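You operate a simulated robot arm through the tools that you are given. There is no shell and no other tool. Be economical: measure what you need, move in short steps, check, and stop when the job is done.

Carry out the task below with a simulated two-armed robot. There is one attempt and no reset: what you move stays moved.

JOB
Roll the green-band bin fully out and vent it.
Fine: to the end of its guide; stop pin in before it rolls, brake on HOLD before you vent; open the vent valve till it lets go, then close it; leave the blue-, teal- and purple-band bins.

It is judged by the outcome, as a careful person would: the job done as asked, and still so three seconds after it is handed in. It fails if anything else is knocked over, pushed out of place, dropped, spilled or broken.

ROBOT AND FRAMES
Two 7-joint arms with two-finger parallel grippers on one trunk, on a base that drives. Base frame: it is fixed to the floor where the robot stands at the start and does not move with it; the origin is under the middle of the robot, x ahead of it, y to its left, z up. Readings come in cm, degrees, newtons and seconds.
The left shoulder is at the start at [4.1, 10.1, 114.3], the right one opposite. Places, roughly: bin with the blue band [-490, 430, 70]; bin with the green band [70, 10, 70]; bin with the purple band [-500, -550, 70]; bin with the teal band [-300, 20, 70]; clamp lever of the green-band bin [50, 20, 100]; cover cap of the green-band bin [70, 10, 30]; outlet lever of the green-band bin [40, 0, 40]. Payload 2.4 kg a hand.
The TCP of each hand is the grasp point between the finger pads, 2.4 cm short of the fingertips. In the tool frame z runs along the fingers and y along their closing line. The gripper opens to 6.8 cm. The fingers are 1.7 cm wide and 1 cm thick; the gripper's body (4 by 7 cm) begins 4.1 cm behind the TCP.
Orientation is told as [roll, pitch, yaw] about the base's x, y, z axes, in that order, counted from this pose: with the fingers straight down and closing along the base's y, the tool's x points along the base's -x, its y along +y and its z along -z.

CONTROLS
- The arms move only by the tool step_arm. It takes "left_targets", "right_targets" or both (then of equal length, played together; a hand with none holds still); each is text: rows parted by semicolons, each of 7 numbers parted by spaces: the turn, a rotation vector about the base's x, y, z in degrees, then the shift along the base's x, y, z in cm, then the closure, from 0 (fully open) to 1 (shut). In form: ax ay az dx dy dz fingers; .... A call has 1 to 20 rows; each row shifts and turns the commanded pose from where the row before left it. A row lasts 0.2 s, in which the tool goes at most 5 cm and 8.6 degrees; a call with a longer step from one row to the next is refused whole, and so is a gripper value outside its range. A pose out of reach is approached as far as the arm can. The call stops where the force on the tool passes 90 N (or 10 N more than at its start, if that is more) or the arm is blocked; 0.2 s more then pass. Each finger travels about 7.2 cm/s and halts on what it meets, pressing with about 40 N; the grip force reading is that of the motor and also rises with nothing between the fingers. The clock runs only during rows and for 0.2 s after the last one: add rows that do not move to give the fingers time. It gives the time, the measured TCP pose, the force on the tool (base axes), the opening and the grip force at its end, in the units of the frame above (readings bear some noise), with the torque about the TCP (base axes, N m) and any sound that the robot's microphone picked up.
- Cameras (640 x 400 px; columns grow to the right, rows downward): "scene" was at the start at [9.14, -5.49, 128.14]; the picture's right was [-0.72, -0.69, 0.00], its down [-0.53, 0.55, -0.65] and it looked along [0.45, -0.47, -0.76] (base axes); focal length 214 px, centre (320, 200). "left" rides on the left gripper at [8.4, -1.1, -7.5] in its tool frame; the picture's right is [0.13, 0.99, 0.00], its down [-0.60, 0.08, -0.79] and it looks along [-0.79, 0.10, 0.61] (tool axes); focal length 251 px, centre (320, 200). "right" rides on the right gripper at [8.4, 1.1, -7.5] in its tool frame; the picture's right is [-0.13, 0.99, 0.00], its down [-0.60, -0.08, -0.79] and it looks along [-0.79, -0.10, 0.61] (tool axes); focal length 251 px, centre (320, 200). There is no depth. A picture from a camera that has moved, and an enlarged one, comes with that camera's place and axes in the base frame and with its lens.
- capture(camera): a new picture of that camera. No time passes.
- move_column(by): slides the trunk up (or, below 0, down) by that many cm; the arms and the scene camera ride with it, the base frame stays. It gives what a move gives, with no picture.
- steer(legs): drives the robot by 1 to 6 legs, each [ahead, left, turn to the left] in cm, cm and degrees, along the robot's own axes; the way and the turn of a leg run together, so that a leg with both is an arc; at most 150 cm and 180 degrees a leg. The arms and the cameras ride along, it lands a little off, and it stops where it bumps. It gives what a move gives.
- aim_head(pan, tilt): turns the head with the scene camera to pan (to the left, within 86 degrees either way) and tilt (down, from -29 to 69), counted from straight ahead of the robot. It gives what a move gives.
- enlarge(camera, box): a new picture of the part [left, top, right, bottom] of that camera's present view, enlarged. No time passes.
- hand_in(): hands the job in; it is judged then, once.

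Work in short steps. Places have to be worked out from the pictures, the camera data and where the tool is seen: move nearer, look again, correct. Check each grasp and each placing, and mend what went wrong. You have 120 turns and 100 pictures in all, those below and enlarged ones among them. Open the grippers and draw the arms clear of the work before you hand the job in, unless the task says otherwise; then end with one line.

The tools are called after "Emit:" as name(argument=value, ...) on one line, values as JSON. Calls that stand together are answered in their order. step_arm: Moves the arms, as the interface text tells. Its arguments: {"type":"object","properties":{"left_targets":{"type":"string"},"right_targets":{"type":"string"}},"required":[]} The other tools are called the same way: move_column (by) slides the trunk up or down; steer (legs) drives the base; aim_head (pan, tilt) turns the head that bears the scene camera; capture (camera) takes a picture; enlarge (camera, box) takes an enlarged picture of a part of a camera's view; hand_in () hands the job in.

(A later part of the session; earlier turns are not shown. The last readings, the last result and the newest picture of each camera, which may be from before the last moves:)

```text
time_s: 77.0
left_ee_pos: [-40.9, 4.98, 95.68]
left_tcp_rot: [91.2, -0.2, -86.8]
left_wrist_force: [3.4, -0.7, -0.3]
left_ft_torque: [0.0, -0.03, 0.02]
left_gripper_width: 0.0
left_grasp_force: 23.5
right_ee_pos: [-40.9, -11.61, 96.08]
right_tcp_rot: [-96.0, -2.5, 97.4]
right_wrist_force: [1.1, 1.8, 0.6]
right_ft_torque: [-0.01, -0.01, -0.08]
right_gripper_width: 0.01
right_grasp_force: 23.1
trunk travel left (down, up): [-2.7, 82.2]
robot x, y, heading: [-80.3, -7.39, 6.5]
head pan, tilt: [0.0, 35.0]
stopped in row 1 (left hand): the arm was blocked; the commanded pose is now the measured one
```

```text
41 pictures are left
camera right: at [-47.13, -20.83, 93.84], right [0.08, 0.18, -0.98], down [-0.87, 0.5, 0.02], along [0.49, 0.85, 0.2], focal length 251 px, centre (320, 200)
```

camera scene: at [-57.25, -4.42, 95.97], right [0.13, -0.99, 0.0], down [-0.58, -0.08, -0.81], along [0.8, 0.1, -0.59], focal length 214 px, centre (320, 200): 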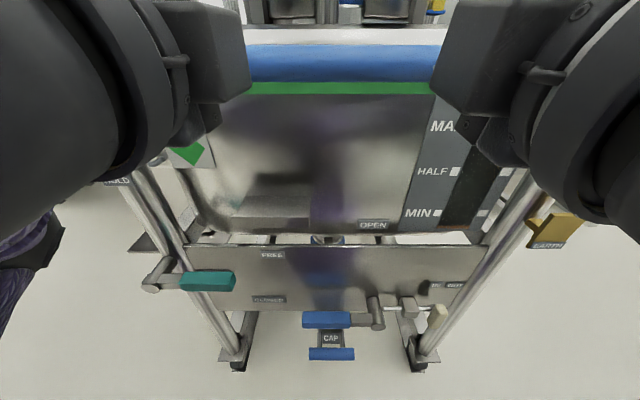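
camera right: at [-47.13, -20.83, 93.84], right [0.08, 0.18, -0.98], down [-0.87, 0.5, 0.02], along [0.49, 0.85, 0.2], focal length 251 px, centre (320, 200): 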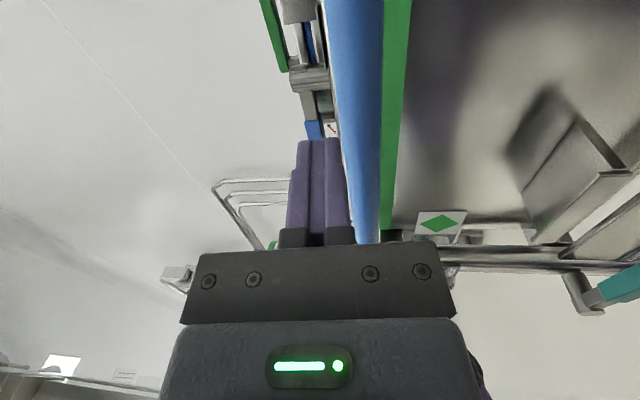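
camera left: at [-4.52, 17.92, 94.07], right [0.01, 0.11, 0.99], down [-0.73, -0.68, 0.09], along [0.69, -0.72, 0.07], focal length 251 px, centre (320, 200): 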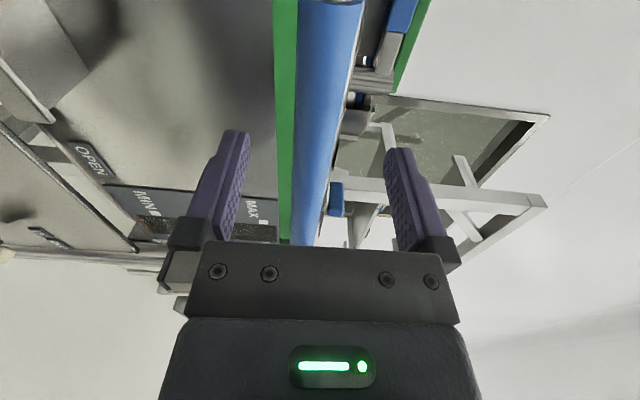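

The hands slid off the bar: the bin is against its end stop, with its feet at the rail ends. Now the left hand goes low, beneath the brake lever (pivot ≈ (-39,28,61), tip ≈ (-37,13.5,61)).

Emit:
step_arm(left_targets="0 0 0 -1.5 0 -3 1;0 0 0 0 0 -4 1;0 0 0 0 0 -4 1;0 0 0 0 0 -4 1;0 0 0 0 0 -4 1;0 0 0 0 0 -4 1;0 0 0 0 0 -4 1;0 0 0 0 0 -4 1;0 0 0 0 0 -4 1;0 0 0 0 0 -4 1;0 0 0 0 0 0 1")

Emit:
capture(camera="left")

Emit:
capture(camera="scene")

```text
time_s: 77.3
left_ee_pos: [-44.02, 5.6, 97.72]
left_tcp_rot: [95.7, 3.2, -84.2]
left_wrist_force: [14.3, -17.5, 25.6]
left_ft_torque: [1.99, 1.85, 0.05]
left_gripper_width: 0.01
left_grasp_force: 23.5
left hand out of reach, approached as far as the arm can: row 1
right_ee_pos: [-41.84, -11.79, 97.26]
right_tcp_rot: [-97.1, -3.6, 97.6]
right_wrist_force: [-0.1, -0.4, 1.3]
right_ft_torque: [-0.04, 0.09, -0.01]
right_gripper_width: 0.03
right_grasp_force: 23.6
trunk travel left (down, up): [-2.7, 82.2]
robot x, y, heading: [-80.62, -7.22, 6.5]
head pan, tilt: [0.0, 35.0]
stopped in row 1 (left hand): the force on the tool passed its limit at 135 N (the readings are from after the stop); the commanded pose is now the measured one
```

```text
40 pictures are left
camera left: at [-52.21, 13.46, 96.34], right [-0.11, 0.07, 0.99], down [-0.73, -0.68, -0.03], along [0.67, -0.73, 0.12], focal length 251 px, centre (320, 200)
```

left: 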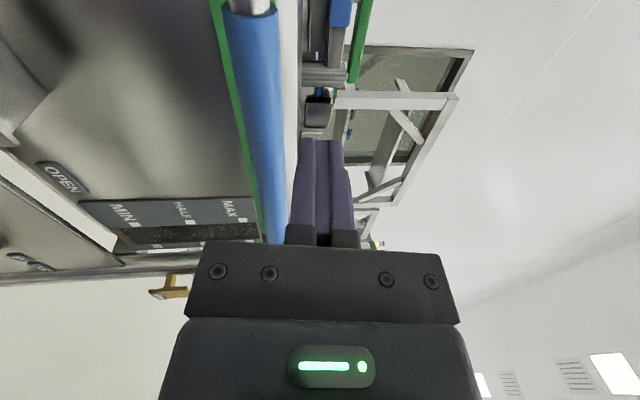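

```text
39 pictures are left
camera scene: at [-59.06, -4.88, 96.26], right [0.09, -1.0, 0.0], down [-0.59, -0.06, -0.81], along [0.8, 0.08, -0.59], focal length 214 px, centre (320, 200)
```

scene: 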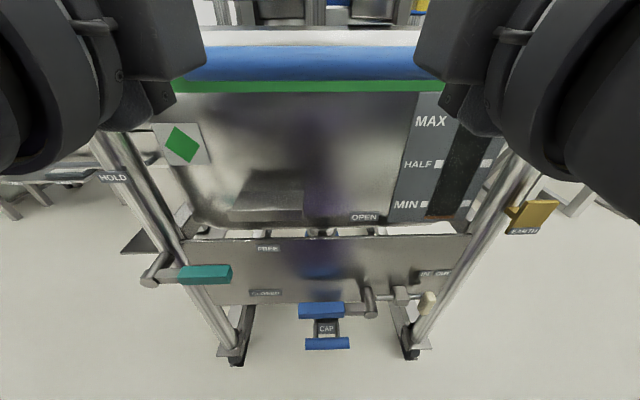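

The fingers were over the bar; they are now clear in front of it (tip ≈ -41.6). I lower straight down from here.

Emit:
step_arm(left_targets="0 0 0 0 1 -1 1;0 0 0 0 1 -2 1;0 0 0 0 1 -3 1;0 0 0 0 1 -4 1;0 0 0 0 0 -4 1;0 0 0 0 0 -4 1")

```text
time_s: 77.6
left_ee_pos: [-43.54, 6.24, 96.75]
left_tcp_rot: [94.1, 4.8, -82.5]
left_wrist_force: [-0.5, -3.7, 8.2]
left_ft_torque: [0.72, 0.77, 0.45]
left_gripper_width: 0.05
left_grasp_force: 23.4
right_ee_pos: [-41.7, -11.52, 97.22]
right_tcp_rot: [-97.0, -3.5, 98.0]
right_wrist_force: [0.3, -0.3, -0.2]
right_ft_torque: [0.04, -0.01, 0.0]
right_gripper_width: 0.01
right_grasp_force: 23.9
trunk travel left (down, up): [-2.7, 82.2]
robot x, y, heading: [-80.5, -7.17, 6.3]
head pan, tilt: [0.0, 35.0]
stopped in row 1 (left hand): the force on the tool passed its limit at 127 N (the readings are from after the stop); the commanded pose is now the measured one
```

Emit:
step_arm(left_targets="0 0 0 0 0.5 0 1;0 0 0 0 0.5 0 1;0 0 0 0 1 0 1;0 0 0 0 1 0 1;0 0 0 0 1 0 1;0 0 0 0 1 0 1")

Emit:
capture(camera="left")

```text
time_s: 79.0
left_ee_pos: [-43.09, 11.3, 96.87]
left_tcp_rot: [94.0, 4.8, -82.5]
left_wrist_force: [-0.8, -0.9, 0.8]
left_ft_torque: [-0.01, 0.02, 0.03]
left_gripper_width: 0.0
left_grasp_force: 23.9
left hand out of reach, approached as far as the arm can: row 6
right_ee_pos: [-41.7, -11.36, 97.1]
right_tcp_rot: [-97.0, -3.3, 98.0]
right_wrist_force: [-0.5, -0.5, 0.4]
right_ft_torque: [-0.02, -0.02, 0.0]
right_gripper_width: 0.01
right_grasp_force: 23.2
trunk travel left (down, up): [-2.7, 82.2]
robot x, y, heading: [-80.32, -7.1, 6.4]
head pan, tilt: [0.0, 35.0]
```

```text
38 pictures are left
camera left: at [-51.64, 18.85, 96.13], right [-0.07, 0.03, 1.0], down [-0.71, -0.7, -0.03], along [0.7, -0.71, 0.08], focal length 251 px, centre (320, 200)
```

left: 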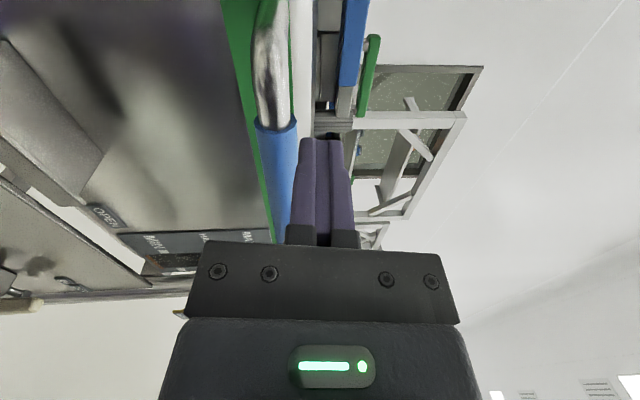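

I go further left past the bar's end and then down.

Emit:
step_arm(left_targets="0 0 0 0.5 2 0.5 1;0 0 0 0.5 2 0.5 1;0 0 0 0 2 0 1;0 0 0 0 0 -2 1;0 0 0 0 0 -3 1;0 0 0 0 0 -3 1;0 0 0 0 0 -3 1;0 0 0 0 0 -3 1;0 0 0 0 0 -3 1;0 0 0 0 0 0 1")

Emit:
capture(camera="left")

Emit:
capture(camera="scene")

```text
time_s: 81.2
left_ee_pos: [-37.39, 19.17, 83.16]
left_tcp_rot: [94.0, 4.8, -82.6]
left_wrist_force: [0.0, -0.4, 0.5]
left_ft_torque: [0.0, -0.02, 0.0]
left_gripper_width: 0.0
left_grasp_force: 23.6
left hand out of reach, approached as far as the arm can: row 5, 6, 7, 8, 9
right_ee_pos: [-41.57, -11.43, 97.1]
right_tcp_rot: [-96.9, -3.2, 98.0]
right_wrist_force: [0.3, -0.4, 0.1]
right_ft_torque: [0.01, -0.03, -0.02]
right_gripper_width: 0.01
right_grasp_force: 23.4
trunk travel left (down, up): [-2.7, 82.2]
robot x, y, heading: [-80.37, -7.32, 6.4]
head pan, tilt: [0.0, 35.0]
```

```text
37 pictures are left
camera left: at [-45.83, 26.68, 82.41], right [-0.07, 0.03, 1.0], down [-0.71, -0.7, -0.03], along [0.7, -0.71, 0.08], focal length 251 px, centre (320, 200)
```

left: 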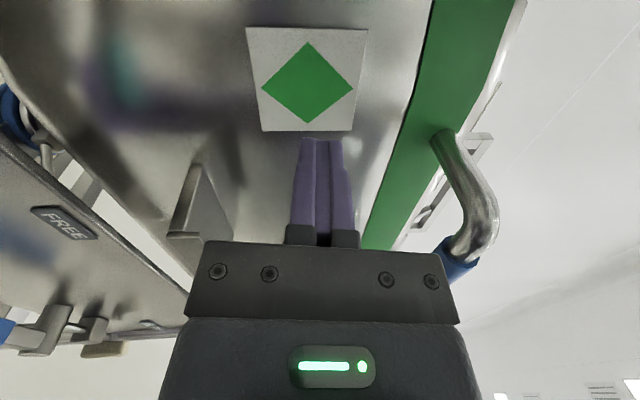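

```text
36 pictures are left
camera scene: at [-59.02, -4.55, 96.37], right [0.13, -0.99, 0.0], down [-0.58, -0.07, -0.81], along [0.81, 0.1, -0.58], focal length 214 px, centre (320, 200)
```

scene: 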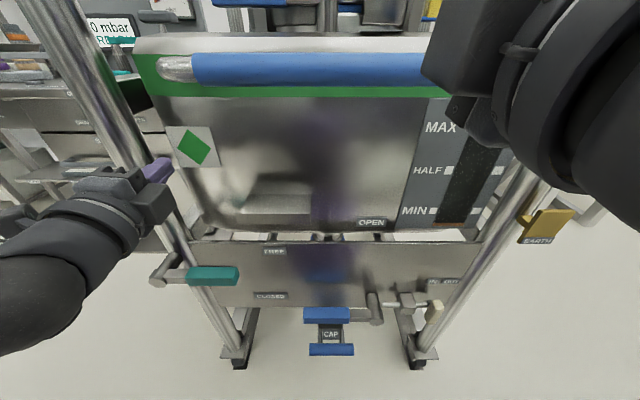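

Now below the bar. I move right past the lever's tip, down under it, then look.

Emit:
step_arm(left_targets="0 0 0 0 -3 -0.5 1;0 0 0 0 -3.5 -0.5 1;0 0 0 0 -3.5 -1 1;0 0 0 0 -3.5 -2 1;0 0 0 0 0 -4 1;0 0 0 0 0 -4 1;0 0 0 0 0 -4 1;0 0 0 0 0 -4 1;0 0 0 0 0 -4 1;0 0 0 0 0 -3 1;0 0 0 0 0 0 1")

Emit:
capture(camera="left")

Emit:
capture(camera="scene")

```text
time_s: 82.5
left_ee_pos: [-36.13, 6.05, 75.91]
left_tcp_rot: [97.5, 4.2, -82.1]
left_wrist_force: [-2.3, -3.5, 21.2]
left_ft_torque: [-0.1, -0.42, -0.09]
left_gripper_width: 0.0
left_grasp_force: 23.4
left hand out of reach, approached as far as the arm can: row 1, 2
right_ee_pos: [-41.83, -11.56, 97.27]
right_tcp_rot: [-97.1, -3.2, 97.9]
right_wrist_force: [-0.3, -1.4, -0.7]
right_ft_torque: [0.01, 0.01, 0.02]
right_gripper_width: 0.0
right_grasp_force: 24.2
trunk travel left (down, up): [-2.7, 82.2]
robot x, y, heading: [-80.42, -7.27, 6.4]
head pan, tilt: [0.0, 35.0]
stopped in row 6 (left hand): the force on the tool passed its limit at 126 N (the readings are from after the stop); the commanded pose is now the measured one
```

```text
35 pictures are left
camera left: at [-44.53, 13.52, 74.58], right [-0.13, 0.04, 0.99], down [-0.71, -0.7, -0.07], along [0.69, -0.71, 0.12], focal length 251 px, centre (320, 200)
```

left: 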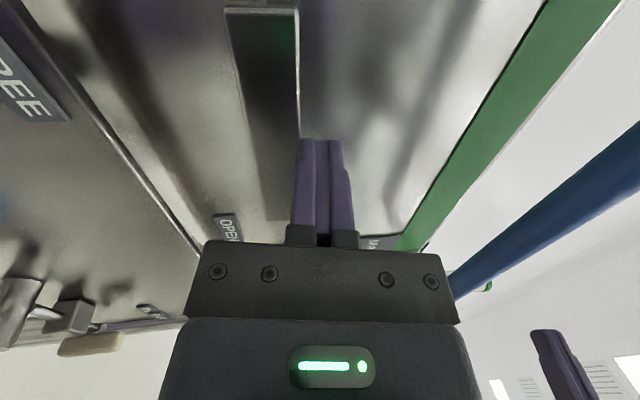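

```text
34 pictures are left
camera scene: at [-59.11, -4.67, 96.46], right [0.13, -0.99, 0.0], down [-0.57, -0.07, -0.82], along [0.81, 0.1, -0.58], focal length 214 px, centre (320, 200)
```

scene: 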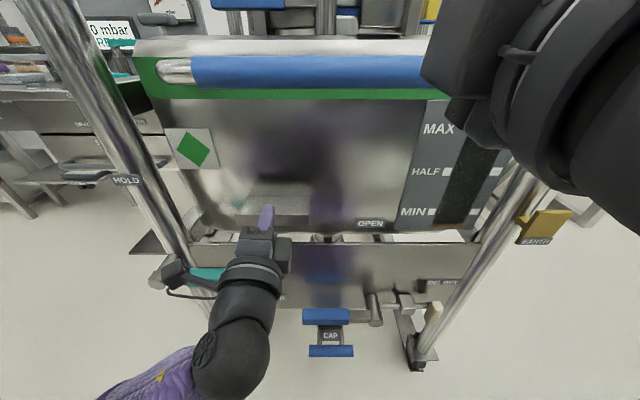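

The fingers met the ledge on the bin's front. I raise slightly, draw back 5 cm, then continue down.

Emit:
step_arm(left_targets="0 0 0 -1 -0.5 1 1;0 0 0 -2 -0.5 0 1;0 0 0 -2 -0.5 0 1;0 0 0 -1 0 0 1;0 0 0 0 0 0 1")

```text
time_s: 83.7
left_ee_pos: [-39.67, 3.6, 75.58]
left_tcp_rot: [96.8, 4.2, -82.0]
left_wrist_force: [-0.8, 0.1, 0.1]
left_ft_torque: [0.04, 0.03, -0.02]
left_gripper_width: 0.0
left_grasp_force: 23.6
left hand out of reach, approached as far as the arm can: row 2, 3, 4
right_ee_pos: [-41.62, -11.54, 97.2]
right_tcp_rot: [-97.0, -3.3, 97.9]
right_wrist_force: [-0.1, -0.3, 0.0]
right_ft_torque: [0.03, -0.01, 0.0]
right_gripper_width: 0.0
right_grasp_force: 23.3
trunk travel left (down, up): [-2.7, 82.2]
robot x, y, heading: [-79.94, -7.44, 6.4]
head pan, tilt: [0.0, 35.0]
```

I back the base 4 cm too, for more room.

Emit:
steer(legs=[[-4, 0, 0]])

Emit:
step_arm(left_targets="0 0 0 0 0 -2 1;0 0 0 0 0 -3 1;0 0 0 0 0 -3 1;0 0 0 0 0 -3 1;0 0 0 0 0 -3 1;0 0 0 0 0 -3 1;0 0 0 0 0 -3 1;0 0 0 0 0 0 1")

Emit:
capture(camera="left")

Emit:
capture(camera="scene")

```text
time_s: 84.4
left_ee_pos: [-39.84, 3.53, 75.51]
left_tcp_rot: [96.8, 4.5, -81.9]
left_wrist_force: [-0.4, 0.2, -0.3]
left_ft_torque: [-0.05, 0.05, -0.02]
left_gripper_width: 0.01
left_grasp_force: 23.4
right_ee_pos: [-41.88, -11.4, 97.07]
right_tcp_rot: [-96.9, -3.2, 98.0]
right_wrist_force: [0.1, 0.2, 0.2]
right_ft_torque: [-0.03, -0.02, 0.01]
right_gripper_width: 0.0
right_grasp_force: 23.5
trunk travel left (down, up): [-2.7, 82.2]
robot x, y, heading: [-80.49, -7.25, 6.4]
head pan, tilt: [0.0, 35.0]
stopped in leg 1: the robot was blocked; the commanded pose is now the measured one
```

```text
time_s: 86.2
left_ee_pos: [-39.7, 3.6, 55.42]
left_tcp_rot: [96.8, 4.3, -82.0]
left_wrist_force: [0.0, -0.2, -0.4]
left_ft_torque: [-0.04, 0.01, 0.06]
left_gripper_width: 0.02
left_grasp_force: 23.8
right_ee_pos: [-41.72, -11.4, 97.13]
right_tcp_rot: [-96.9, -3.2, 98.0]
right_wrist_force: [0.2, -0.6, -0.6]
right_ft_torque: [-0.03, -0.02, 0.0]
right_gripper_width: 0.01
right_grasp_force: 23.5
trunk travel left (down, up): [-2.7, 82.2]
robot x, y, heading: [-80.9, -7.43, 6.7]
head pan, tilt: [0.0, 35.0]
```

```text
33 pictures are left
camera left: at [-48.27, 11.03, 54.21], right [-0.12, 0.04, 0.99], down [-0.7, -0.71, -0.06], along [0.7, -0.71, 0.11], focal length 251 px, centre (320, 200)
```

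left: 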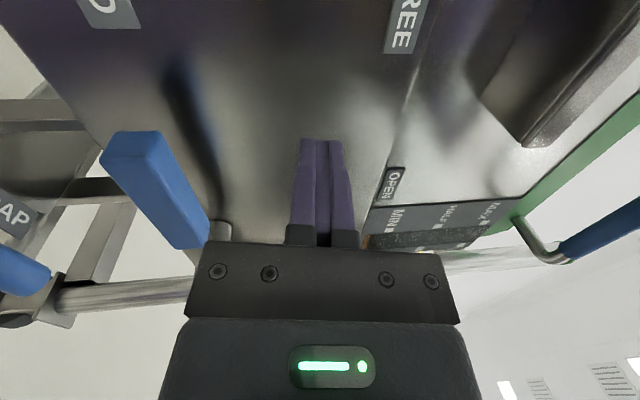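

```text
32 pictures are left
camera scene: at [-59.05, -4.5, 96.43], right [0.13, -0.99, 0.0], down [-0.57, -0.07, -0.82], along [0.81, 0.1, -0.57], focal length 214 px, centre (320, 200)
```

scene: 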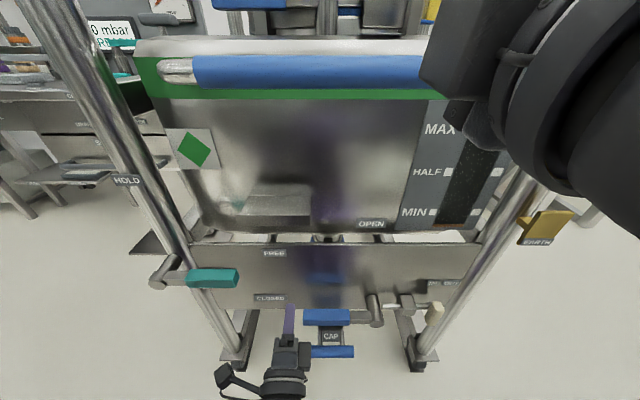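

Hand is low and right of the lever. I slide under the lever, then push it up along its arc.

Emit:
step_arm(left_targets="0 0 0 0.6 3.5 0 1;0 0 0 0.6 3.5 0 1;0 0 0 0.5 3.5 0 1;0 0 0 0.3 3.6 0 1;0 0 0 0 0 2 1;0 0 0 0 0 2 1;0 0 0 0 0 2.7 1;0 0 0 0 0.6 2.7 1;0 0 0 -0.1 1.4 2.4 1;0 0 0 0 0 0 1")

Emit:
capture(camera="left")

Emit:
capture(camera="scene")

```text
time_s: 88.4
left_ee_pos: [-37.91, 19.75, 67.38]
left_tcp_rot: [96.9, 4.4, -81.9]
left_wrist_force: [0.6, -1.3, -1.7]
left_ft_torque: [0.0, -0.01, -0.04]
left_gripper_width: 0.02
left_grasp_force: 23.6
right_ee_pos: [-41.76, -11.28, 97.11]
right_tcp_rot: [-97.0, -3.2, 98.0]
right_wrist_force: [-0.6, -0.3, 0.1]
right_ft_torque: [-0.01, 0.0, 0.02]
right_gripper_width: 0.0
right_grasp_force: 23.9
trunk travel left (down, up): [-2.7, 82.2]
robot x, y, heading: [-80.61, -7.01, 6.5]
head pan, tilt: [0.0, 35.0]
```

```text
31 pictures are left
camera left: at [-46.3, 27.24, 66.21], right [-0.12, 0.04, 0.99], down [-0.7, -0.71, -0.06], along [0.7, -0.71, 0.11], focal length 251 px, centre (320, 200)
```

left: 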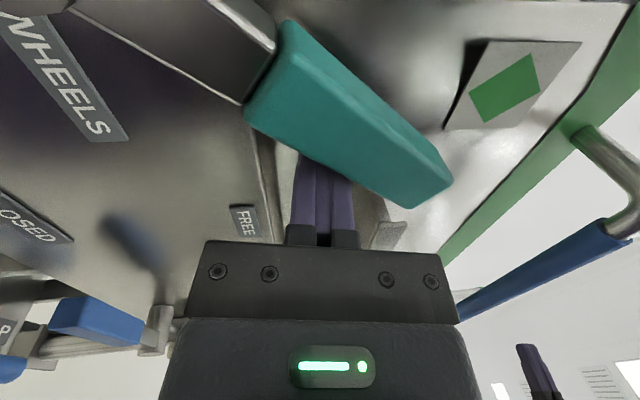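

```text
30 pictures are left
camera scene: at [-59.04, -4.5, 96.44], right [0.13, -0.99, 0.0], down [-0.57, -0.07, -0.82], along [0.81, 0.1, -0.57], focal length 214 px, centre (320, 200)
```

scene: 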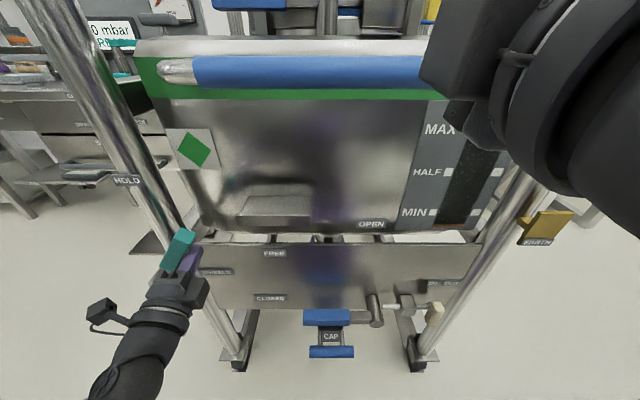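

The lever is up by about 50°. I continue round to vertical and press against its HOLD stop.

Emit:
step_arm(left_targets="0 0 0 -0.2 1.9 2 1;0 0 0 -0.2 2.3 1.5 1;0 0 0 -0.3 2.7 0.8 1;0 0 0 -0.1 1.2 0 1;0 0 0 0 1 0 1;0 0 0 0 0 0 1")

Emit:
capture(camera="left")

Emit:
capture(camera="scene")

```text
time_s: 89.3
left_ee_pos: [-38.47, 25.45, 71.47]
left_tcp_rot: [96.3, 3.9, -84.5]
left_wrist_force: [-10.7, -27.8, -2.4]
left_ft_torque: [-0.37, 0.1, 0.43]
left_gripper_width: 0.0
left_grasp_force: 23.7
right_ee_pos: [-41.68, -12.12, 97.09]
right_tcp_rot: [-97.0, -3.3, 97.5]
right_wrist_force: [0.2, -0.3, -0.1]
right_ft_torque: [0.0, 0.0, 0.04]
right_gripper_width: 0.02
right_grasp_force: 23.6
trunk travel left (down, up): [-2.7, 82.2]
robot x, y, heading: [-80.26, -7.19, 6.2]
head pan, tilt: [0.0, 35.0]
stopped in row 4 (left hand): the force on the tool passed its limit at 103 N (the readings are from after the stop); the commanded pose is now the measured one
```

```text
29 pictures are left
camera left: at [-46.57, 33.26, 70.2], right [-0.11, 0.05, 0.99], down [-0.74, -0.68, -0.05], along [0.67, -0.74, 0.11], focal length 251 px, centre (320, 200)
```

left: 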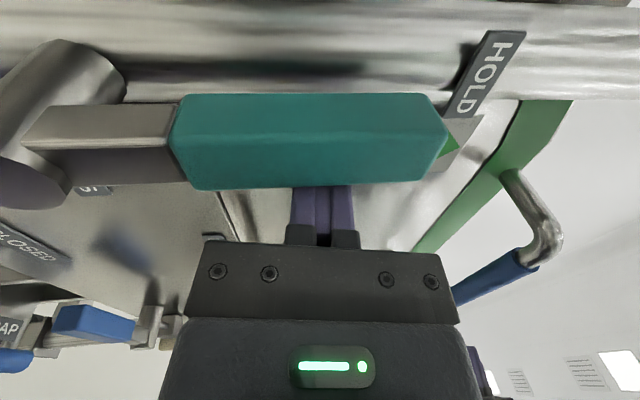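

```text
28 pictures are left
camera scene: at [-59.03, -5.02, 96.48], right [0.12, -0.99, 0.0], down [-0.57, -0.07, -0.82], along [0.81, 0.1, -0.57], focal length 214 px, centre (320, 200)
```

scene: 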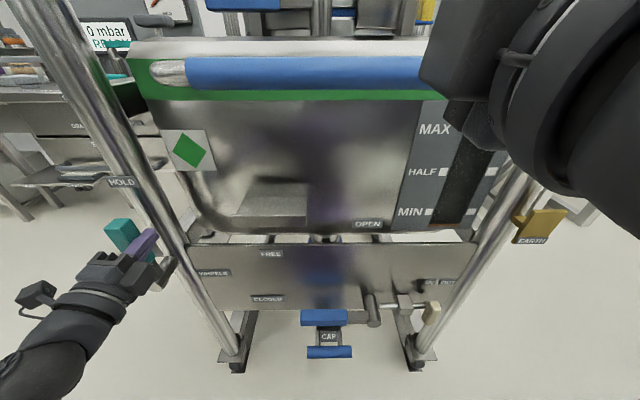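

Brake is upright at HOLD. Next the vent: I clear the left hand and raise the trunk for a view of the top.

Emit:
step_arm(left_targets="0 0 0 -0.5 -2 0 1;0 0 0 -1 -3 0 1;0 0 0 -1 0 0 1;0 0 0 0 0 0 1")

Emit:
move_column(by=32)

Emit:
aim_head(pan=-15, tilt=45)

Emit:
capture(camera="scene")

```text
time_s: 90.3
left_ee_pos: [-40.87, 20.95, 71.29]
left_tcp_rot: [96.3, 3.8, -83.9]
left_wrist_force: [0.4, 0.7, -0.4]
left_ft_torque: [0.03, -0.02, -0.02]
left_gripper_width: 0.0
left_grasp_force: 23.4
right_ee_pos: [-41.81, -11.72, 97.16]
right_tcp_rot: [-96.9, -3.2, 97.7]
right_wrist_force: [0.2, 0.4, -1.3]
right_ft_torque: [0.01, 0.03, -0.01]
right_gripper_width: 0.0
right_grasp_force: 23.2
trunk travel left (down, up): [-2.7, 82.2]
robot x, y, heading: [-80.27, -7.4, 6.3]
head pan, tilt: [0.0, 35.0]
```

```text
time_s: 93.5
left_ee_pos: [-41.0, 20.86, 103.4]
left_tcp_rot: [96.3, 3.9, -83.9]
left_wrist_force: [-0.5, -0.5, 0.5]
left_ft_torque: [-0.04, 0.01, -0.01]
left_gripper_width: 0.0
left_grasp_force: 23.4
right_ee_pos: [-41.75, -11.58, 129.07]
right_tcp_rot: [-96.9, -3.2, 97.7]
right_wrist_force: [-0.6, -0.1, 0.2]
right_ft_torque: [0.0, -0.01, 0.03]
right_gripper_width: 0.02
right_grasp_force: 23.2
trunk travel left (down, up): [-34.7, 50.2]
robot x, y, heading: [-80.73, -6.81, 6.3]
head pan, tilt: [0.0, 35.0]
```

```text
time_s: 94.3
left_ee_pos: [-40.9, 21.06, 103.39]
left_tcp_rot: [96.3, 3.7, -83.9]
left_wrist_force: [-0.7, 0.0, -0.8]
left_ft_torque: [0.01, 0.01, 0.0]
left_gripper_width: 0.02
left_grasp_force: 23.7
right_ee_pos: [-41.68, -11.59, 129.06]
right_tcp_rot: [-97.1, -3.3, 97.7]
right_wrist_force: [0.2, -0.3, -0.2]
right_ft_torque: [-0.02, 0.03, -0.01]
right_gripper_width: 0.01
right_grasp_force: 23.8
trunk travel left (down, up): [-34.7, 50.2]
robot x, y, heading: [-80.25, -7.59, 6.2]
head pan, tilt: [-15.0, 45.0]
```

```text
27 pictures are left
camera scene: at [-68.51, -7.97, 127.77], right [-0.15, -0.99, 0.0], down [-0.7, 0.11, -0.71], along [0.7, -0.11, -0.71], focal length 214 px, centre (320, 200)
```

scene: 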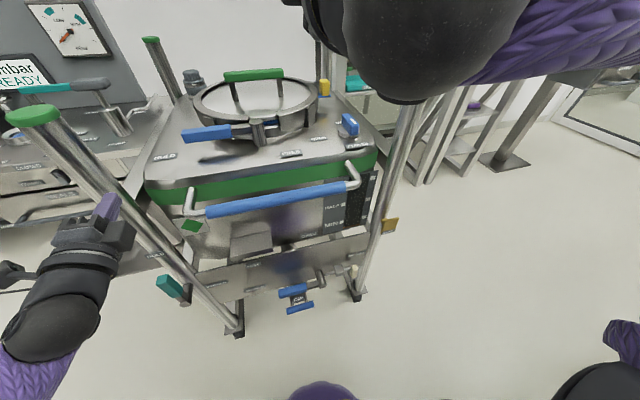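

Emit:
enlarge(camera="scene", box=[255, 70, 415, 180])

Emit:
capture(camera="right")

```text
3.64 times, centred on (335, 125) of scene
camera zoom: at [-68.51, -7.97, 127.77], right [-0.15, -0.99, 0.0], down [-0.7, 0.11, -0.71], along [0.7, -0.11, -0.71], focal length 780 px, centre (266, 473)
```

zoom: 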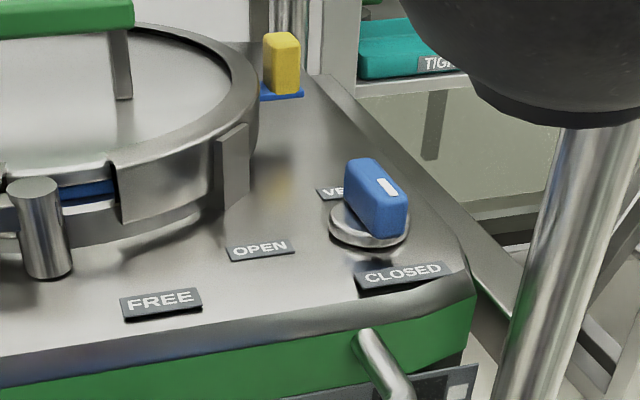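

```text
25 pictures are left
camera right: at [-47.85, -20.89, 126.62], right [0.09, 0.2, -0.98], down [-0.87, 0.49, 0.02], along [0.48, 0.85, 0.22], focal length 251 px, centre (320, 200)
```

right: 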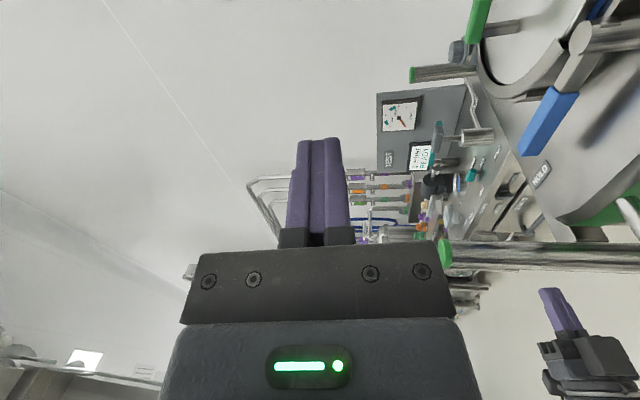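

The knob's white mark points to CLOSED (front); OPEN is 90° clockwise (to the left). I turn the right hand back to point down, and raise the left hand clear.

Emit:
step_arm(left_targets="0 0 0 0 0 3 1;0 0 0 0 0 3 1;0 0 0 0 0 3 1;0 0 0 0 0 3 1;0 0 0 0 0 3 1;0 0 0 0 0 3 1;0 0 0 0 0 3 1;0 0 0 0 0 0 1;0 0 0 0 0 0 1;0 0 0 0 0 0 1;0 0 0 0 0 0 1", right_targets="8.2 0.8 0 0.5 0 0 1;8.2 0.8 0 0.5 0 0 1;8.2 0.8 0 0.5 0 0 1;8.2 0.8 0 0 0 0 1;8.2 0.8 0 0 0 0 1;8.2 0.8 0 0 0 0 1;8.2 0.8 0 0 0 0 1;8.2 0.8 0 0 0 0 1;8.2 0.8 0 0 0 0 1;8.2 0.8 0 0 0 0 1;8.2 0.8 0 0 0 0 1")

Emit:
step_arm(right_targets="-0.8 8 0 0 -0.5 0 0.8;-0.8 8 0 0 -0.5 0 0.5;-0.8 8 0 0 -0.5 0 0.2;-0.8 8 0 0 -0.5 0 0;-0.8 8 0 0 -0.5 0 0;-0.8 8 0 0 -0.5 0 0;-0.8 8 0 0 -0.5 0 0;-0.8 8 0 0 -0.5 0 0;-0.8 8 0 0 -0.5 0 0;-0.8 8 0 0 -0.5 0 0;-0.8 8 0 0 -0.5 0 0")

Emit:
capture(camera="right")

```text
time_s: 96.7
left_ee_pos: [-40.98, 20.93, 124.35]
left_tcp_rot: [96.4, 3.8, -83.9]
left_wrist_force: [-0.1, -0.5, 0.3]
left_ft_torque: [0.03, -0.02, 0.01]
left_gripper_width: 0.0
left_grasp_force: 23.4
right_ee_pos: [-40.26, -11.71, 129.08]
right_tcp_rot: [111.0, -85.3, -112.5]
right_wrist_force: [-0.6, -0.2, -0.5]
right_ft_torque: [0.01, -0.01, 0.0]
right_gripper_width: 0.01
right_grasp_force: 23.8
trunk travel left (down, up): [-34.7, 50.2]
robot x, y, heading: [-80.57, -7.64, 6.3]
head pan, tilt: [-15.0, 45.0]
```

```text
time_s: 99.1
left_ee_pos: [-40.91, 20.64, 124.42]
left_tcp_rot: [96.4, 3.8, -83.9]
left_wrist_force: [-0.1, -0.6, 0.0]
left_ft_torque: [-0.03, -0.01, 0.06]
left_gripper_width: 0.02
left_grasp_force: 23.3
right_ee_pos: [-40.93, -17.54, 128.0]
right_tcp_rot: [-6.8, -3.7, 2.2]
right_wrist_force: [-0.2, -0.2, -0.9]
right_ft_torque: [0.03, 0.02, 0.02]
right_gripper_width: 6.81
right_grasp_force: 0.1
right hand out of reach, approached as far as the arm can: row 11
trunk travel left (down, up): [-34.7, 50.2]
robot x, y, heading: [-80.92, -7.53, 6.6]
head pan, tilt: [-15.0, 45.0]
```

```text
24 pictures are left
camera right: at [-49.95, -15.84, 134.6], right [0.1, 0.99, -0.11], down [0.55, 0.04, 0.84], along [0.83, -0.14, -0.54], focal length 251 px, centre (320, 200)
```

right: 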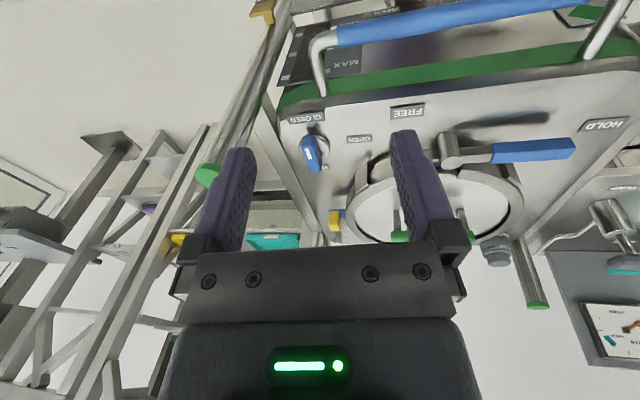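

Knob ≈ (-17.5,-24,102.6). I drive a little ahead and to the right, then test the reach.

Emit:
steer(legs=[[8, -9, 0]])

Emit:
step_arm(right_targets="6.5 3 3 3 0 0 0;0 0 0 3 0 0 0;0 0 0 3 0 0 0;0 0 0 3 0 0 0;0 0 0 3 0 0 0;0 0 0 0 0 0 0")

Emit:
capture(camera="right")

```text
time_s: 100.3
left_ee_pos: [-31.84, 12.88, 124.43]
left_tcp_rot: [96.2, 3.9, -84.0]
left_wrist_force: [-0.2, 0.0, 0.3]
left_ft_torque: [-0.01, -0.01, 0.02]
left_gripper_width: 0.01
left_grasp_force: 23.4
right_ee_pos: [-31.88, -25.28, 127.83]
right_tcp_rot: [-6.9, -3.7, 1.9]
right_wrist_force: [0.7, -0.4, 0.0]
right_ft_torque: [0.0, 0.01, 0.0]
right_gripper_width: 6.8
right_grasp_force: 0.0
trunk travel left (down, up): [-34.7, 50.2]
robot x, y, heading: [-71.39, -14.94, 6.4]
head pan, tilt: [-15.0, 45.0]
```

```text
time_s: 101.7
left_ee_pos: [-31.97, 13.0, 124.34]
left_tcp_rot: [96.4, 3.8, -83.9]
left_wrist_force: [0.1, 0.1, 0.5]
left_ft_torque: [-0.01, 0.01, 0.02]
left_gripper_width: 0.0
left_grasp_force: 24.0
right_ee_pos: [-26.74, -23.05, 121.28]
right_tcp_rot: [-0.2, -1.0, 4.8]
right_wrist_force: [0.2, -0.1, 0.9]
right_ft_torque: [-0.02, 0.05, -0.01]
right_gripper_width: 6.79
right_grasp_force: 0.0
right hand out of reach, approached as far as the arm can: row 1, 2, 3, 4, 5
trunk travel left (down, up): [-34.7, 50.2]
robot x, y, heading: [-71.27, -15.06, 6.2]
head pan, tilt: [-15.0, 45.0]
```

```text
23 pictures are left
camera right: at [-35.4, -22.56, 128.56], right [0.05, 1.0, 0.0], down [0.59, -0.03, 0.81], along [0.8, -0.04, -0.59], focal length 251 px, centre (320, 200)
```

right: 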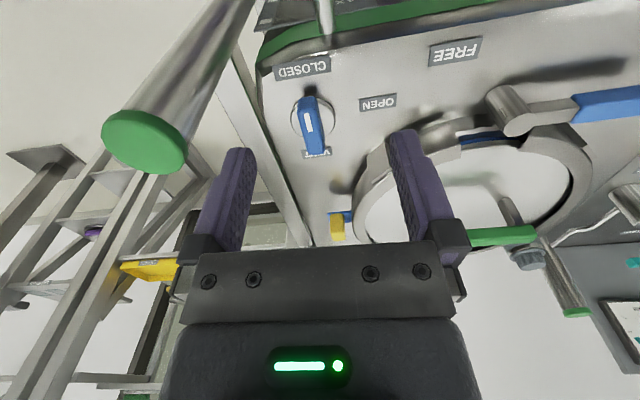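

Reach with the tool down is ~45 cm, too short from the front. I'll go round to the bin's right side, where the knob is only ~10 cm in. First raise the trunk so the hands clear the posts.

Emit:
move_column(by=14)

Emit:
aim_head(pan=-70, tilt=45)

Emit:
capture(camera="scene")

```text
time_s: 103.4
left_ee_pos: [-31.78, 12.91, 138.27]
left_tcp_rot: [96.2, 3.7, -83.9]
left_wrist_force: [-0.1, -0.6, -0.2]
left_ft_torque: [0.04, 0.01, 0.01]
left_gripper_width: 0.0
left_grasp_force: 23.6
right_ee_pos: [-28.37, -23.11, 136.96]
right_tcp_rot: [-0.1, -3.8, 4.8]
right_wrist_force: [-0.8, -0.1, 1.1]
right_ft_torque: [0.0, 0.02, -0.03]
right_gripper_width: 6.82
right_grasp_force: 0.0
trunk travel left (down, up): [-48.7, 36.2]
robot x, y, heading: [-71.17, -15.29, 6.4]
head pan, tilt: [-15.0, 45.0]
```

```text
time_s: 104.6
left_ee_pos: [-31.79, 13.02, 138.49]
left_tcp_rot: [96.3, 3.8, -83.9]
left_wrist_force: [0.3, -0.6, -0.1]
left_ft_torque: [-0.01, 0.0, 0.01]
left_gripper_width: 0.0
left_grasp_force: 24.0
right_ee_pos: [-28.34, -23.05, 136.96]
right_tcp_rot: [-0.1, -3.8, 4.7]
right_wrist_force: [0.3, 0.4, 0.1]
right_ft_torque: [-0.03, -0.03, 0.0]
right_gripper_width: 6.83
right_grasp_force: 0.1
trunk travel left (down, up): [-48.7, 36.2]
robot x, y, heading: [-71.55, -15.44, 6.1]
head pan, tilt: [-70.0, 45.0]
```

```text
22 pictures are left
camera scene: at [-65.74, -22.22, 141.85], right [-0.9, -0.44, 0.0], down [-0.31, 0.63, -0.71], along [0.31, -0.63, -0.71], focal length 214 px, centre (320, 200)
```

scene: 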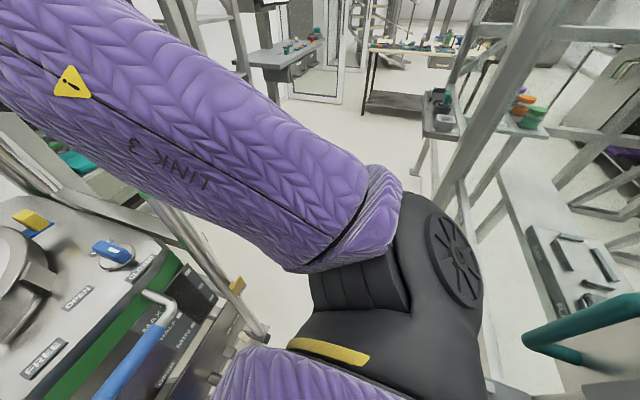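

The way to the right is open. I drive round in arcs.

Emit:
steer(legs=[[3, -25, 0], [11.5, -25, 0]])

Emit:
steer(legs=[[31, -17, 0], [0, 0, 45], [0, 0, 45]])

Emit:
aim_head(pan=0, tilt=50)

Emit:
capture(camera="scene")

```text
time_s: 108.0
left_ee_pos: [-11.94, -35.07, 138.52]
left_tcp_rot: [96.3, 3.9, -83.9]
left_wrist_force: [-0.1, 0.1, -0.4]
left_ft_torque: [-0.02, 0.01, 0.03]
left_gripper_width: 0.0
left_grasp_force: 23.9
right_ee_pos: [-8.48, -71.14, 136.96]
right_tcp_rot: [-0.2, -3.7, 4.7]
right_wrist_force: [0.7, 0.6, -0.5]
right_ft_torque: [0.01, 0.01, -0.04]
right_gripper_width: 6.8
right_grasp_force: 0.1
trunk travel left (down, up): [-48.7, 36.2]
robot x, y, heading: [-51.26, -63.08, 6.2]
head pan, tilt: [-70.0, 45.0]
```

```text
time_s: 114.4
left_ee_pos: [-47.42, -37.23, 138.35]
left_tcp_rot: [96.3, 3.8, 6.7]
left_wrist_force: [-0.2, -1.0, -0.3]
left_ft_torque: [0.04, 0.04, 0.0]
left_gripper_width: 0.02
left_grasp_force: 23.9
right_ee_pos: [-11.33, -33.43, 137.08]
right_tcp_rot: [0.0, -3.7, 95.3]
right_wrist_force: [0.4, -0.6, -0.6]
right_ft_torque: [-0.05, -0.02, -0.01]
right_gripper_width: 6.78
right_grasp_force: 0.1
trunk travel left (down, up): [-48.7, 36.2]
robot x, y, heading: [-18.67, -76.83, 97.0]
head pan, tilt: [-70.0, 45.0]
```

```text
time_s: 115.8
left_ee_pos: [-47.45, -37.28, 138.31]
left_tcp_rot: [96.2, 3.9, 6.7]
left_wrist_force: [0.6, 0.3, 0.1]
left_ft_torque: [-0.06, -0.02, -0.01]
left_gripper_width: 0.01
left_grasp_force: 23.5
right_ee_pos: [-11.38, -33.4, 137.16]
right_tcp_rot: [-0.2, -3.8, 95.3]
right_wrist_force: [-0.7, -0.7, -0.3]
right_ft_torque: [0.01, 0.01, 0.0]
right_gripper_width: 6.81
right_grasp_force: 0.1
trunk travel left (down, up): [-48.7, 36.2]
robot x, y, heading: [-18.81, -76.93, 96.9]
head pan, tilt: [0.0, 50.0]
```

```text
21 pictures are left
camera scene: at [-20.06, -66.67, 141.16], right [0.99, 0.12, 0.0], down [0.09, -0.76, -0.64], along [-0.08, 0.64, -0.77], focal length 214 px, centre (320, 200)
```

scene: 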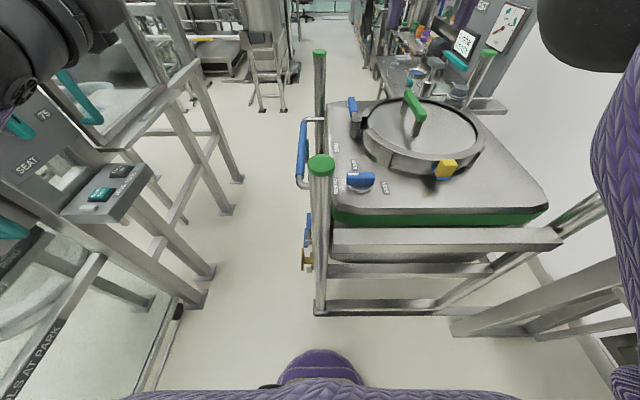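

The bin is clearly fully out, and the knob is near from this side. I yaw the right hand +90° so that its fingers will straddle the knob's bar.

Emit:
step_arm(right_targets="0 0 8.25 -0.5 0 0 0;0 0 8.25 -0.5 0 0 0;0 0 8.25 -0.5 0 0 0;0 0 8.25 -0.5 0 0 0;0 0 8.25 -0.5 0 0 0;0 0 8.25 -0.5 0 0 0;0 0 8.25 -0.5 0 0 0;0 0 8.25 -0.5 0 0 0;0 0 8.25 -0.5 0 0 0;0 0 8.25 -0.5 0 0 0;0 0 8.25 0 0 0 0")

Emit:
capture(camera="right")

Emit:
enlarge(camera="scene", box=[300, 140, 420, 220])

```text
time_s: 118.2
left_ee_pos: [-47.46, -37.25, 138.34]
left_tcp_rot: [96.2, 3.7, 6.7]
left_wrist_force: [-0.2, -0.3, -0.6]
left_ft_torque: [-0.02, 0.02, -0.01]
left_gripper_width: 0.0
left_grasp_force: 23.7
right_ee_pos: [-19.63, -51.12, 128.99]
right_tcp_rot: [-0.3, -3.8, -174.0]
right_wrist_force: [-0.3, -0.1, -0.6]
right_ft_torque: [0.01, 0.01, 0.03]
right_gripper_width: 6.79
right_grasp_force: 0.1
right hand out of reach, approached as far as the arm can: row 2, 3, 4, 5, 6, 7, 8, 9, 10, 11
trunk travel left (down, up): [-48.7, 36.2]
robot x, y, heading: [-19.18, -76.54, 96.5]
head pan, tilt: [0.0, 50.0]
```

```text
20 pictures are left
camera right: at [-10.58, -51.38, 135.93], right [-0.02, -1.0, 0.01], down [-0.56, 0.02, 0.83], along [-0.83, 0.02, -0.56], focal length 251 px, centre (320, 200)
```

right: 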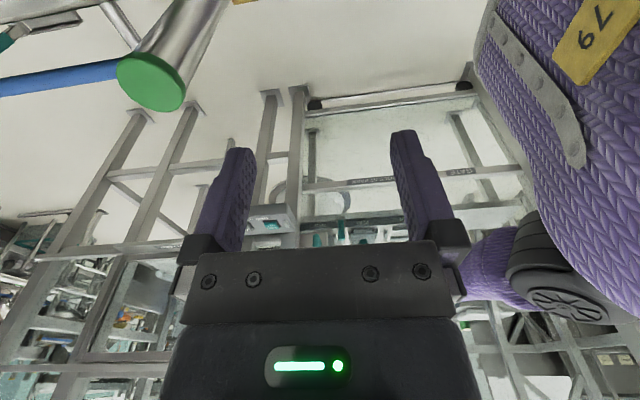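

```text
5.00 times, centred on (360, 180) of scene
camera zoom: at [-20.07, -66.69, 141.16], right [0.99, 0.12, 0.0], down [0.09, -0.76, -0.64], along [-0.08, 0.64, -0.77], focal length 1072 px, centre (120, 300)
```

zoom: 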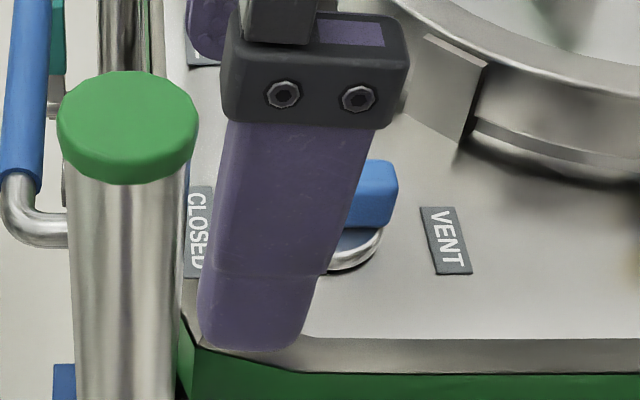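

That yaw costs too much reach. Instead I'll keep the hand facing forward and push the knob's bar round with closed fingertips. I turn back, close the fingers, and move the base 8 cm nearer.

Emit:
step_arm(right_targets="0 0 -8.25 0 0 0.5 0;0 0 -8.25 0 0 0.5 0;0 0 -8.25 0 0 0.5 0.3;0 0 -8.25 0 0 0.5 0.6;0 0 -8.25 0 0 0.5 1;0 0 -8.25 0 0 0.5 1;0 0 -8.25 0 0 0 1;0 0 -8.25 0 0 0 1;0 0 -8.25 0 0 0 1;0 0 -8.25 0 0 0 1;0 0 -8.25 0 0 0 1")

Emit:
steer(legs=[[8, 0, 0]])

Emit:
capture(camera="right")

```text
time_s: 120.6
left_ee_pos: [-47.38, -37.22, 138.28]
left_tcp_rot: [96.2, 3.9, 6.6]
left_wrist_force: [-0.1, 0.4, -0.4]
left_ft_torque: [0.0, 0.01, 0.0]
left_gripper_width: 0.0
left_grasp_force: 23.6
right_ee_pos: [-19.49, -51.08, 132.07]
right_tcp_rot: [-0.1, -3.8, 95.1]
right_wrist_force: [1.0, -0.9, -0.3]
right_ft_torque: [-0.04, -0.03, 0.03]
right_gripper_width: 0.0
right_grasp_force: 24.0
trunk travel left (down, up): [-48.7, 36.2]
robot x, y, heading: [-19.21, -76.5, 96.9]
head pan, tilt: [0.0, 50.0]
```

```text
time_s: 121.7
left_ee_pos: [-48.42, -29.13, 138.26]
left_tcp_rot: [96.2, 3.8, 6.6]
left_wrist_force: [-0.1, 0.1, -0.4]
left_ft_torque: [-0.02, 0.04, 0.01]
left_gripper_width: 0.0
left_grasp_force: 23.5
right_ee_pos: [-20.54, -43.03, 132.01]
right_tcp_rot: [-0.1, -3.6, 95.2]
right_wrist_force: [0.4, 0.0, -0.5]
right_ft_torque: [-0.03, -0.03, -0.03]
right_gripper_width: 0.0
right_grasp_force: 23.1
trunk travel left (down, up): [-48.7, 36.2]
robot x, y, heading: [-19.93, -68.92, 96.7]
head pan, tilt: [0.0, 50.0]
```

```text
18 pictures are left
camera right: at [-20.8, -51.97, 138.94], right [-1.0, 0.04, 0.01], down [0.03, 0.56, 0.83], along [0.03, 0.83, -0.56], focal length 251 px, centre (320, 200)
```

right: 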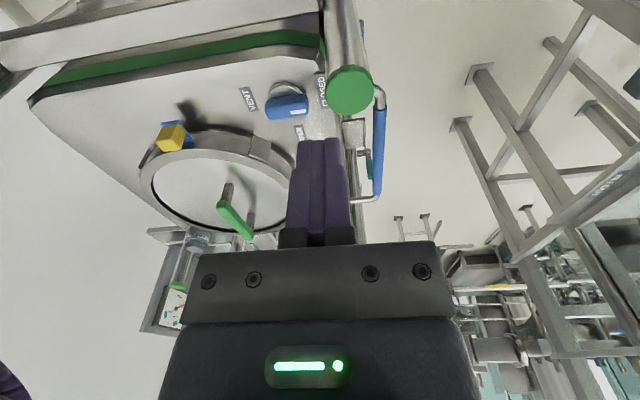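

Knob ≈ (-14.5,-26,101), bar along x, ~7 cm long. I bring the closed fingertips above the near side of its front (-x) end.

Emit:
step_arm(right_targets="0 0 0 1 3.3 0 1;0 0 0 1 3.3 0 1;0 0 0 1 3.3 0 1;0 0 0 0.8 3.1 0 1;0 0 0 0 0 -4 1;0 0 0 0 0 -4 1;0 0 0 0 0 -4 1;0 0 0 0 0 -4 1;0 0 0 0 0 -2 1;0 0 0 0 0 0 1")

Emit:
capture(camera="right")

Emit:
enlarge(camera="scene", box=[290, 130, 450, 240])

```text
time_s: 123.9
left_ee_pos: [-48.41, -29.15, 138.37]
left_tcp_rot: [96.4, 3.8, 6.7]
left_wrist_force: [0.1, 0.1, 0.2]
left_ft_torque: [0.02, -0.05, 0.03]
left_gripper_width: 0.0
left_grasp_force: 23.3
right_ee_pos: [-16.7, -30.22, 114.09]
right_tcp_rot: [-0.2, -3.8, 95.3]
right_wrist_force: [0.3, -0.2, -0.6]
right_ft_torque: [0.0, -0.01, -0.01]
right_gripper_width: 0.01
right_grasp_force: 23.3
trunk travel left (down, up): [-48.7, 36.2]
robot x, y, heading: [-19.99, -68.53, 96.9]
head pan, tilt: [0.0, 50.0]
```

```text
17 pictures are left
camera right: at [-17.0, -39.12, 120.92], right [-1.0, 0.04, 0.01], down [0.03, 0.55, 0.83], along [0.03, 0.83, -0.56], focal length 251 px, centre (320, 200)
```

right: 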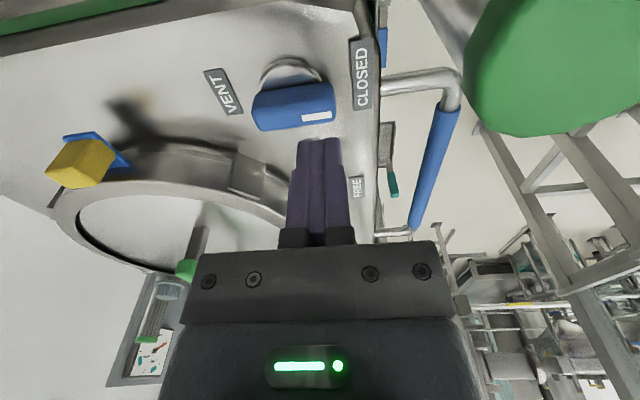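

```text
3.64 times, centred on (370, 185) of scene
camera zoom: at [-21.01, -58.68, 141.16], right [0.99, 0.12, 0.0], down [0.09, -0.76, -0.64], along [-0.08, 0.64, -0.77], focal length 780 px, centre (138, 254)
```

zoom: 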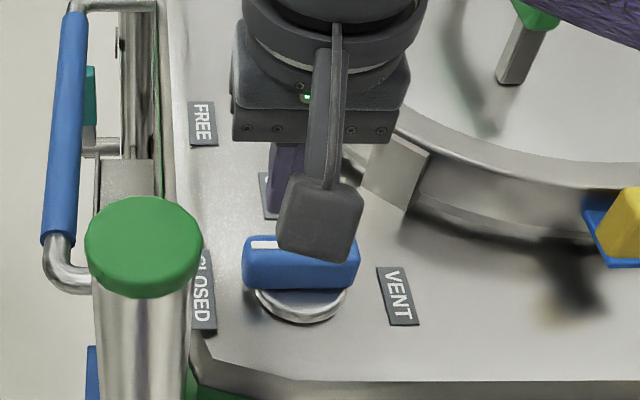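

White mark at the front end; bar top ≈ (-14.7,-26.8,103.3). I descend on its near side and look before pushing.

Emit:
step_arm(right_targets="0 0 0 -0.3 -0.5 -3 1;0 0 0 0 0 -3 1;0 0 0 0 0 -2.5 1;0 0 0 0 0 -2 1;0 0 0 0 0 0 1")

Emit:
capture(camera="right")

```text
time_s: 125.1
left_ee_pos: [-48.34, -29.28, 138.35]
left_tcp_rot: [96.3, 3.8, 6.6]
left_wrist_force: [-0.4, -0.3, -0.1]
left_ft_torque: [0.0, -0.01, 0.02]
left_gripper_width: 0.01
left_grasp_force: 23.8
right_ee_pos: [-16.84, -30.61, 103.54]
right_tcp_rot: [-0.1, -3.8, 95.2]
right_wrist_force: [0.0, 0.1, -0.4]
right_ft_torque: [0.0, 0.03, 0.0]
right_gripper_width: 0.0
right_grasp_force: 23.2
trunk travel left (down, up): [-48.7, 36.2]
robot x, y, heading: [-19.57, -68.69, 96.8]
head pan, tilt: [0.0, 50.0]
```

```text
15 pictures are left
camera right: at [-17.25, -39.56, 110.48], right [-1.0, 0.04, 0.01], down [0.03, 0.56, 0.83], along [0.03, 0.83, -0.56], focal length 251 px, centre (320, 200)
```

right: 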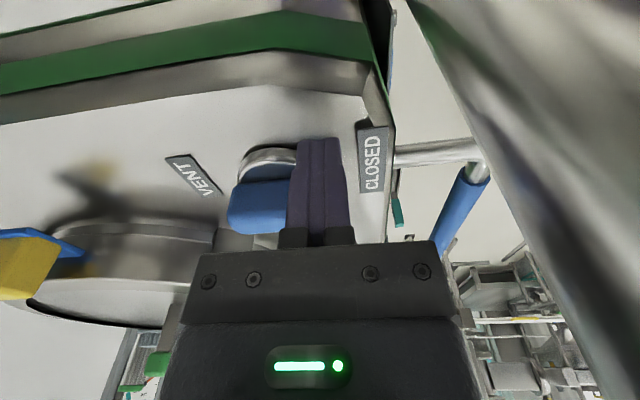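

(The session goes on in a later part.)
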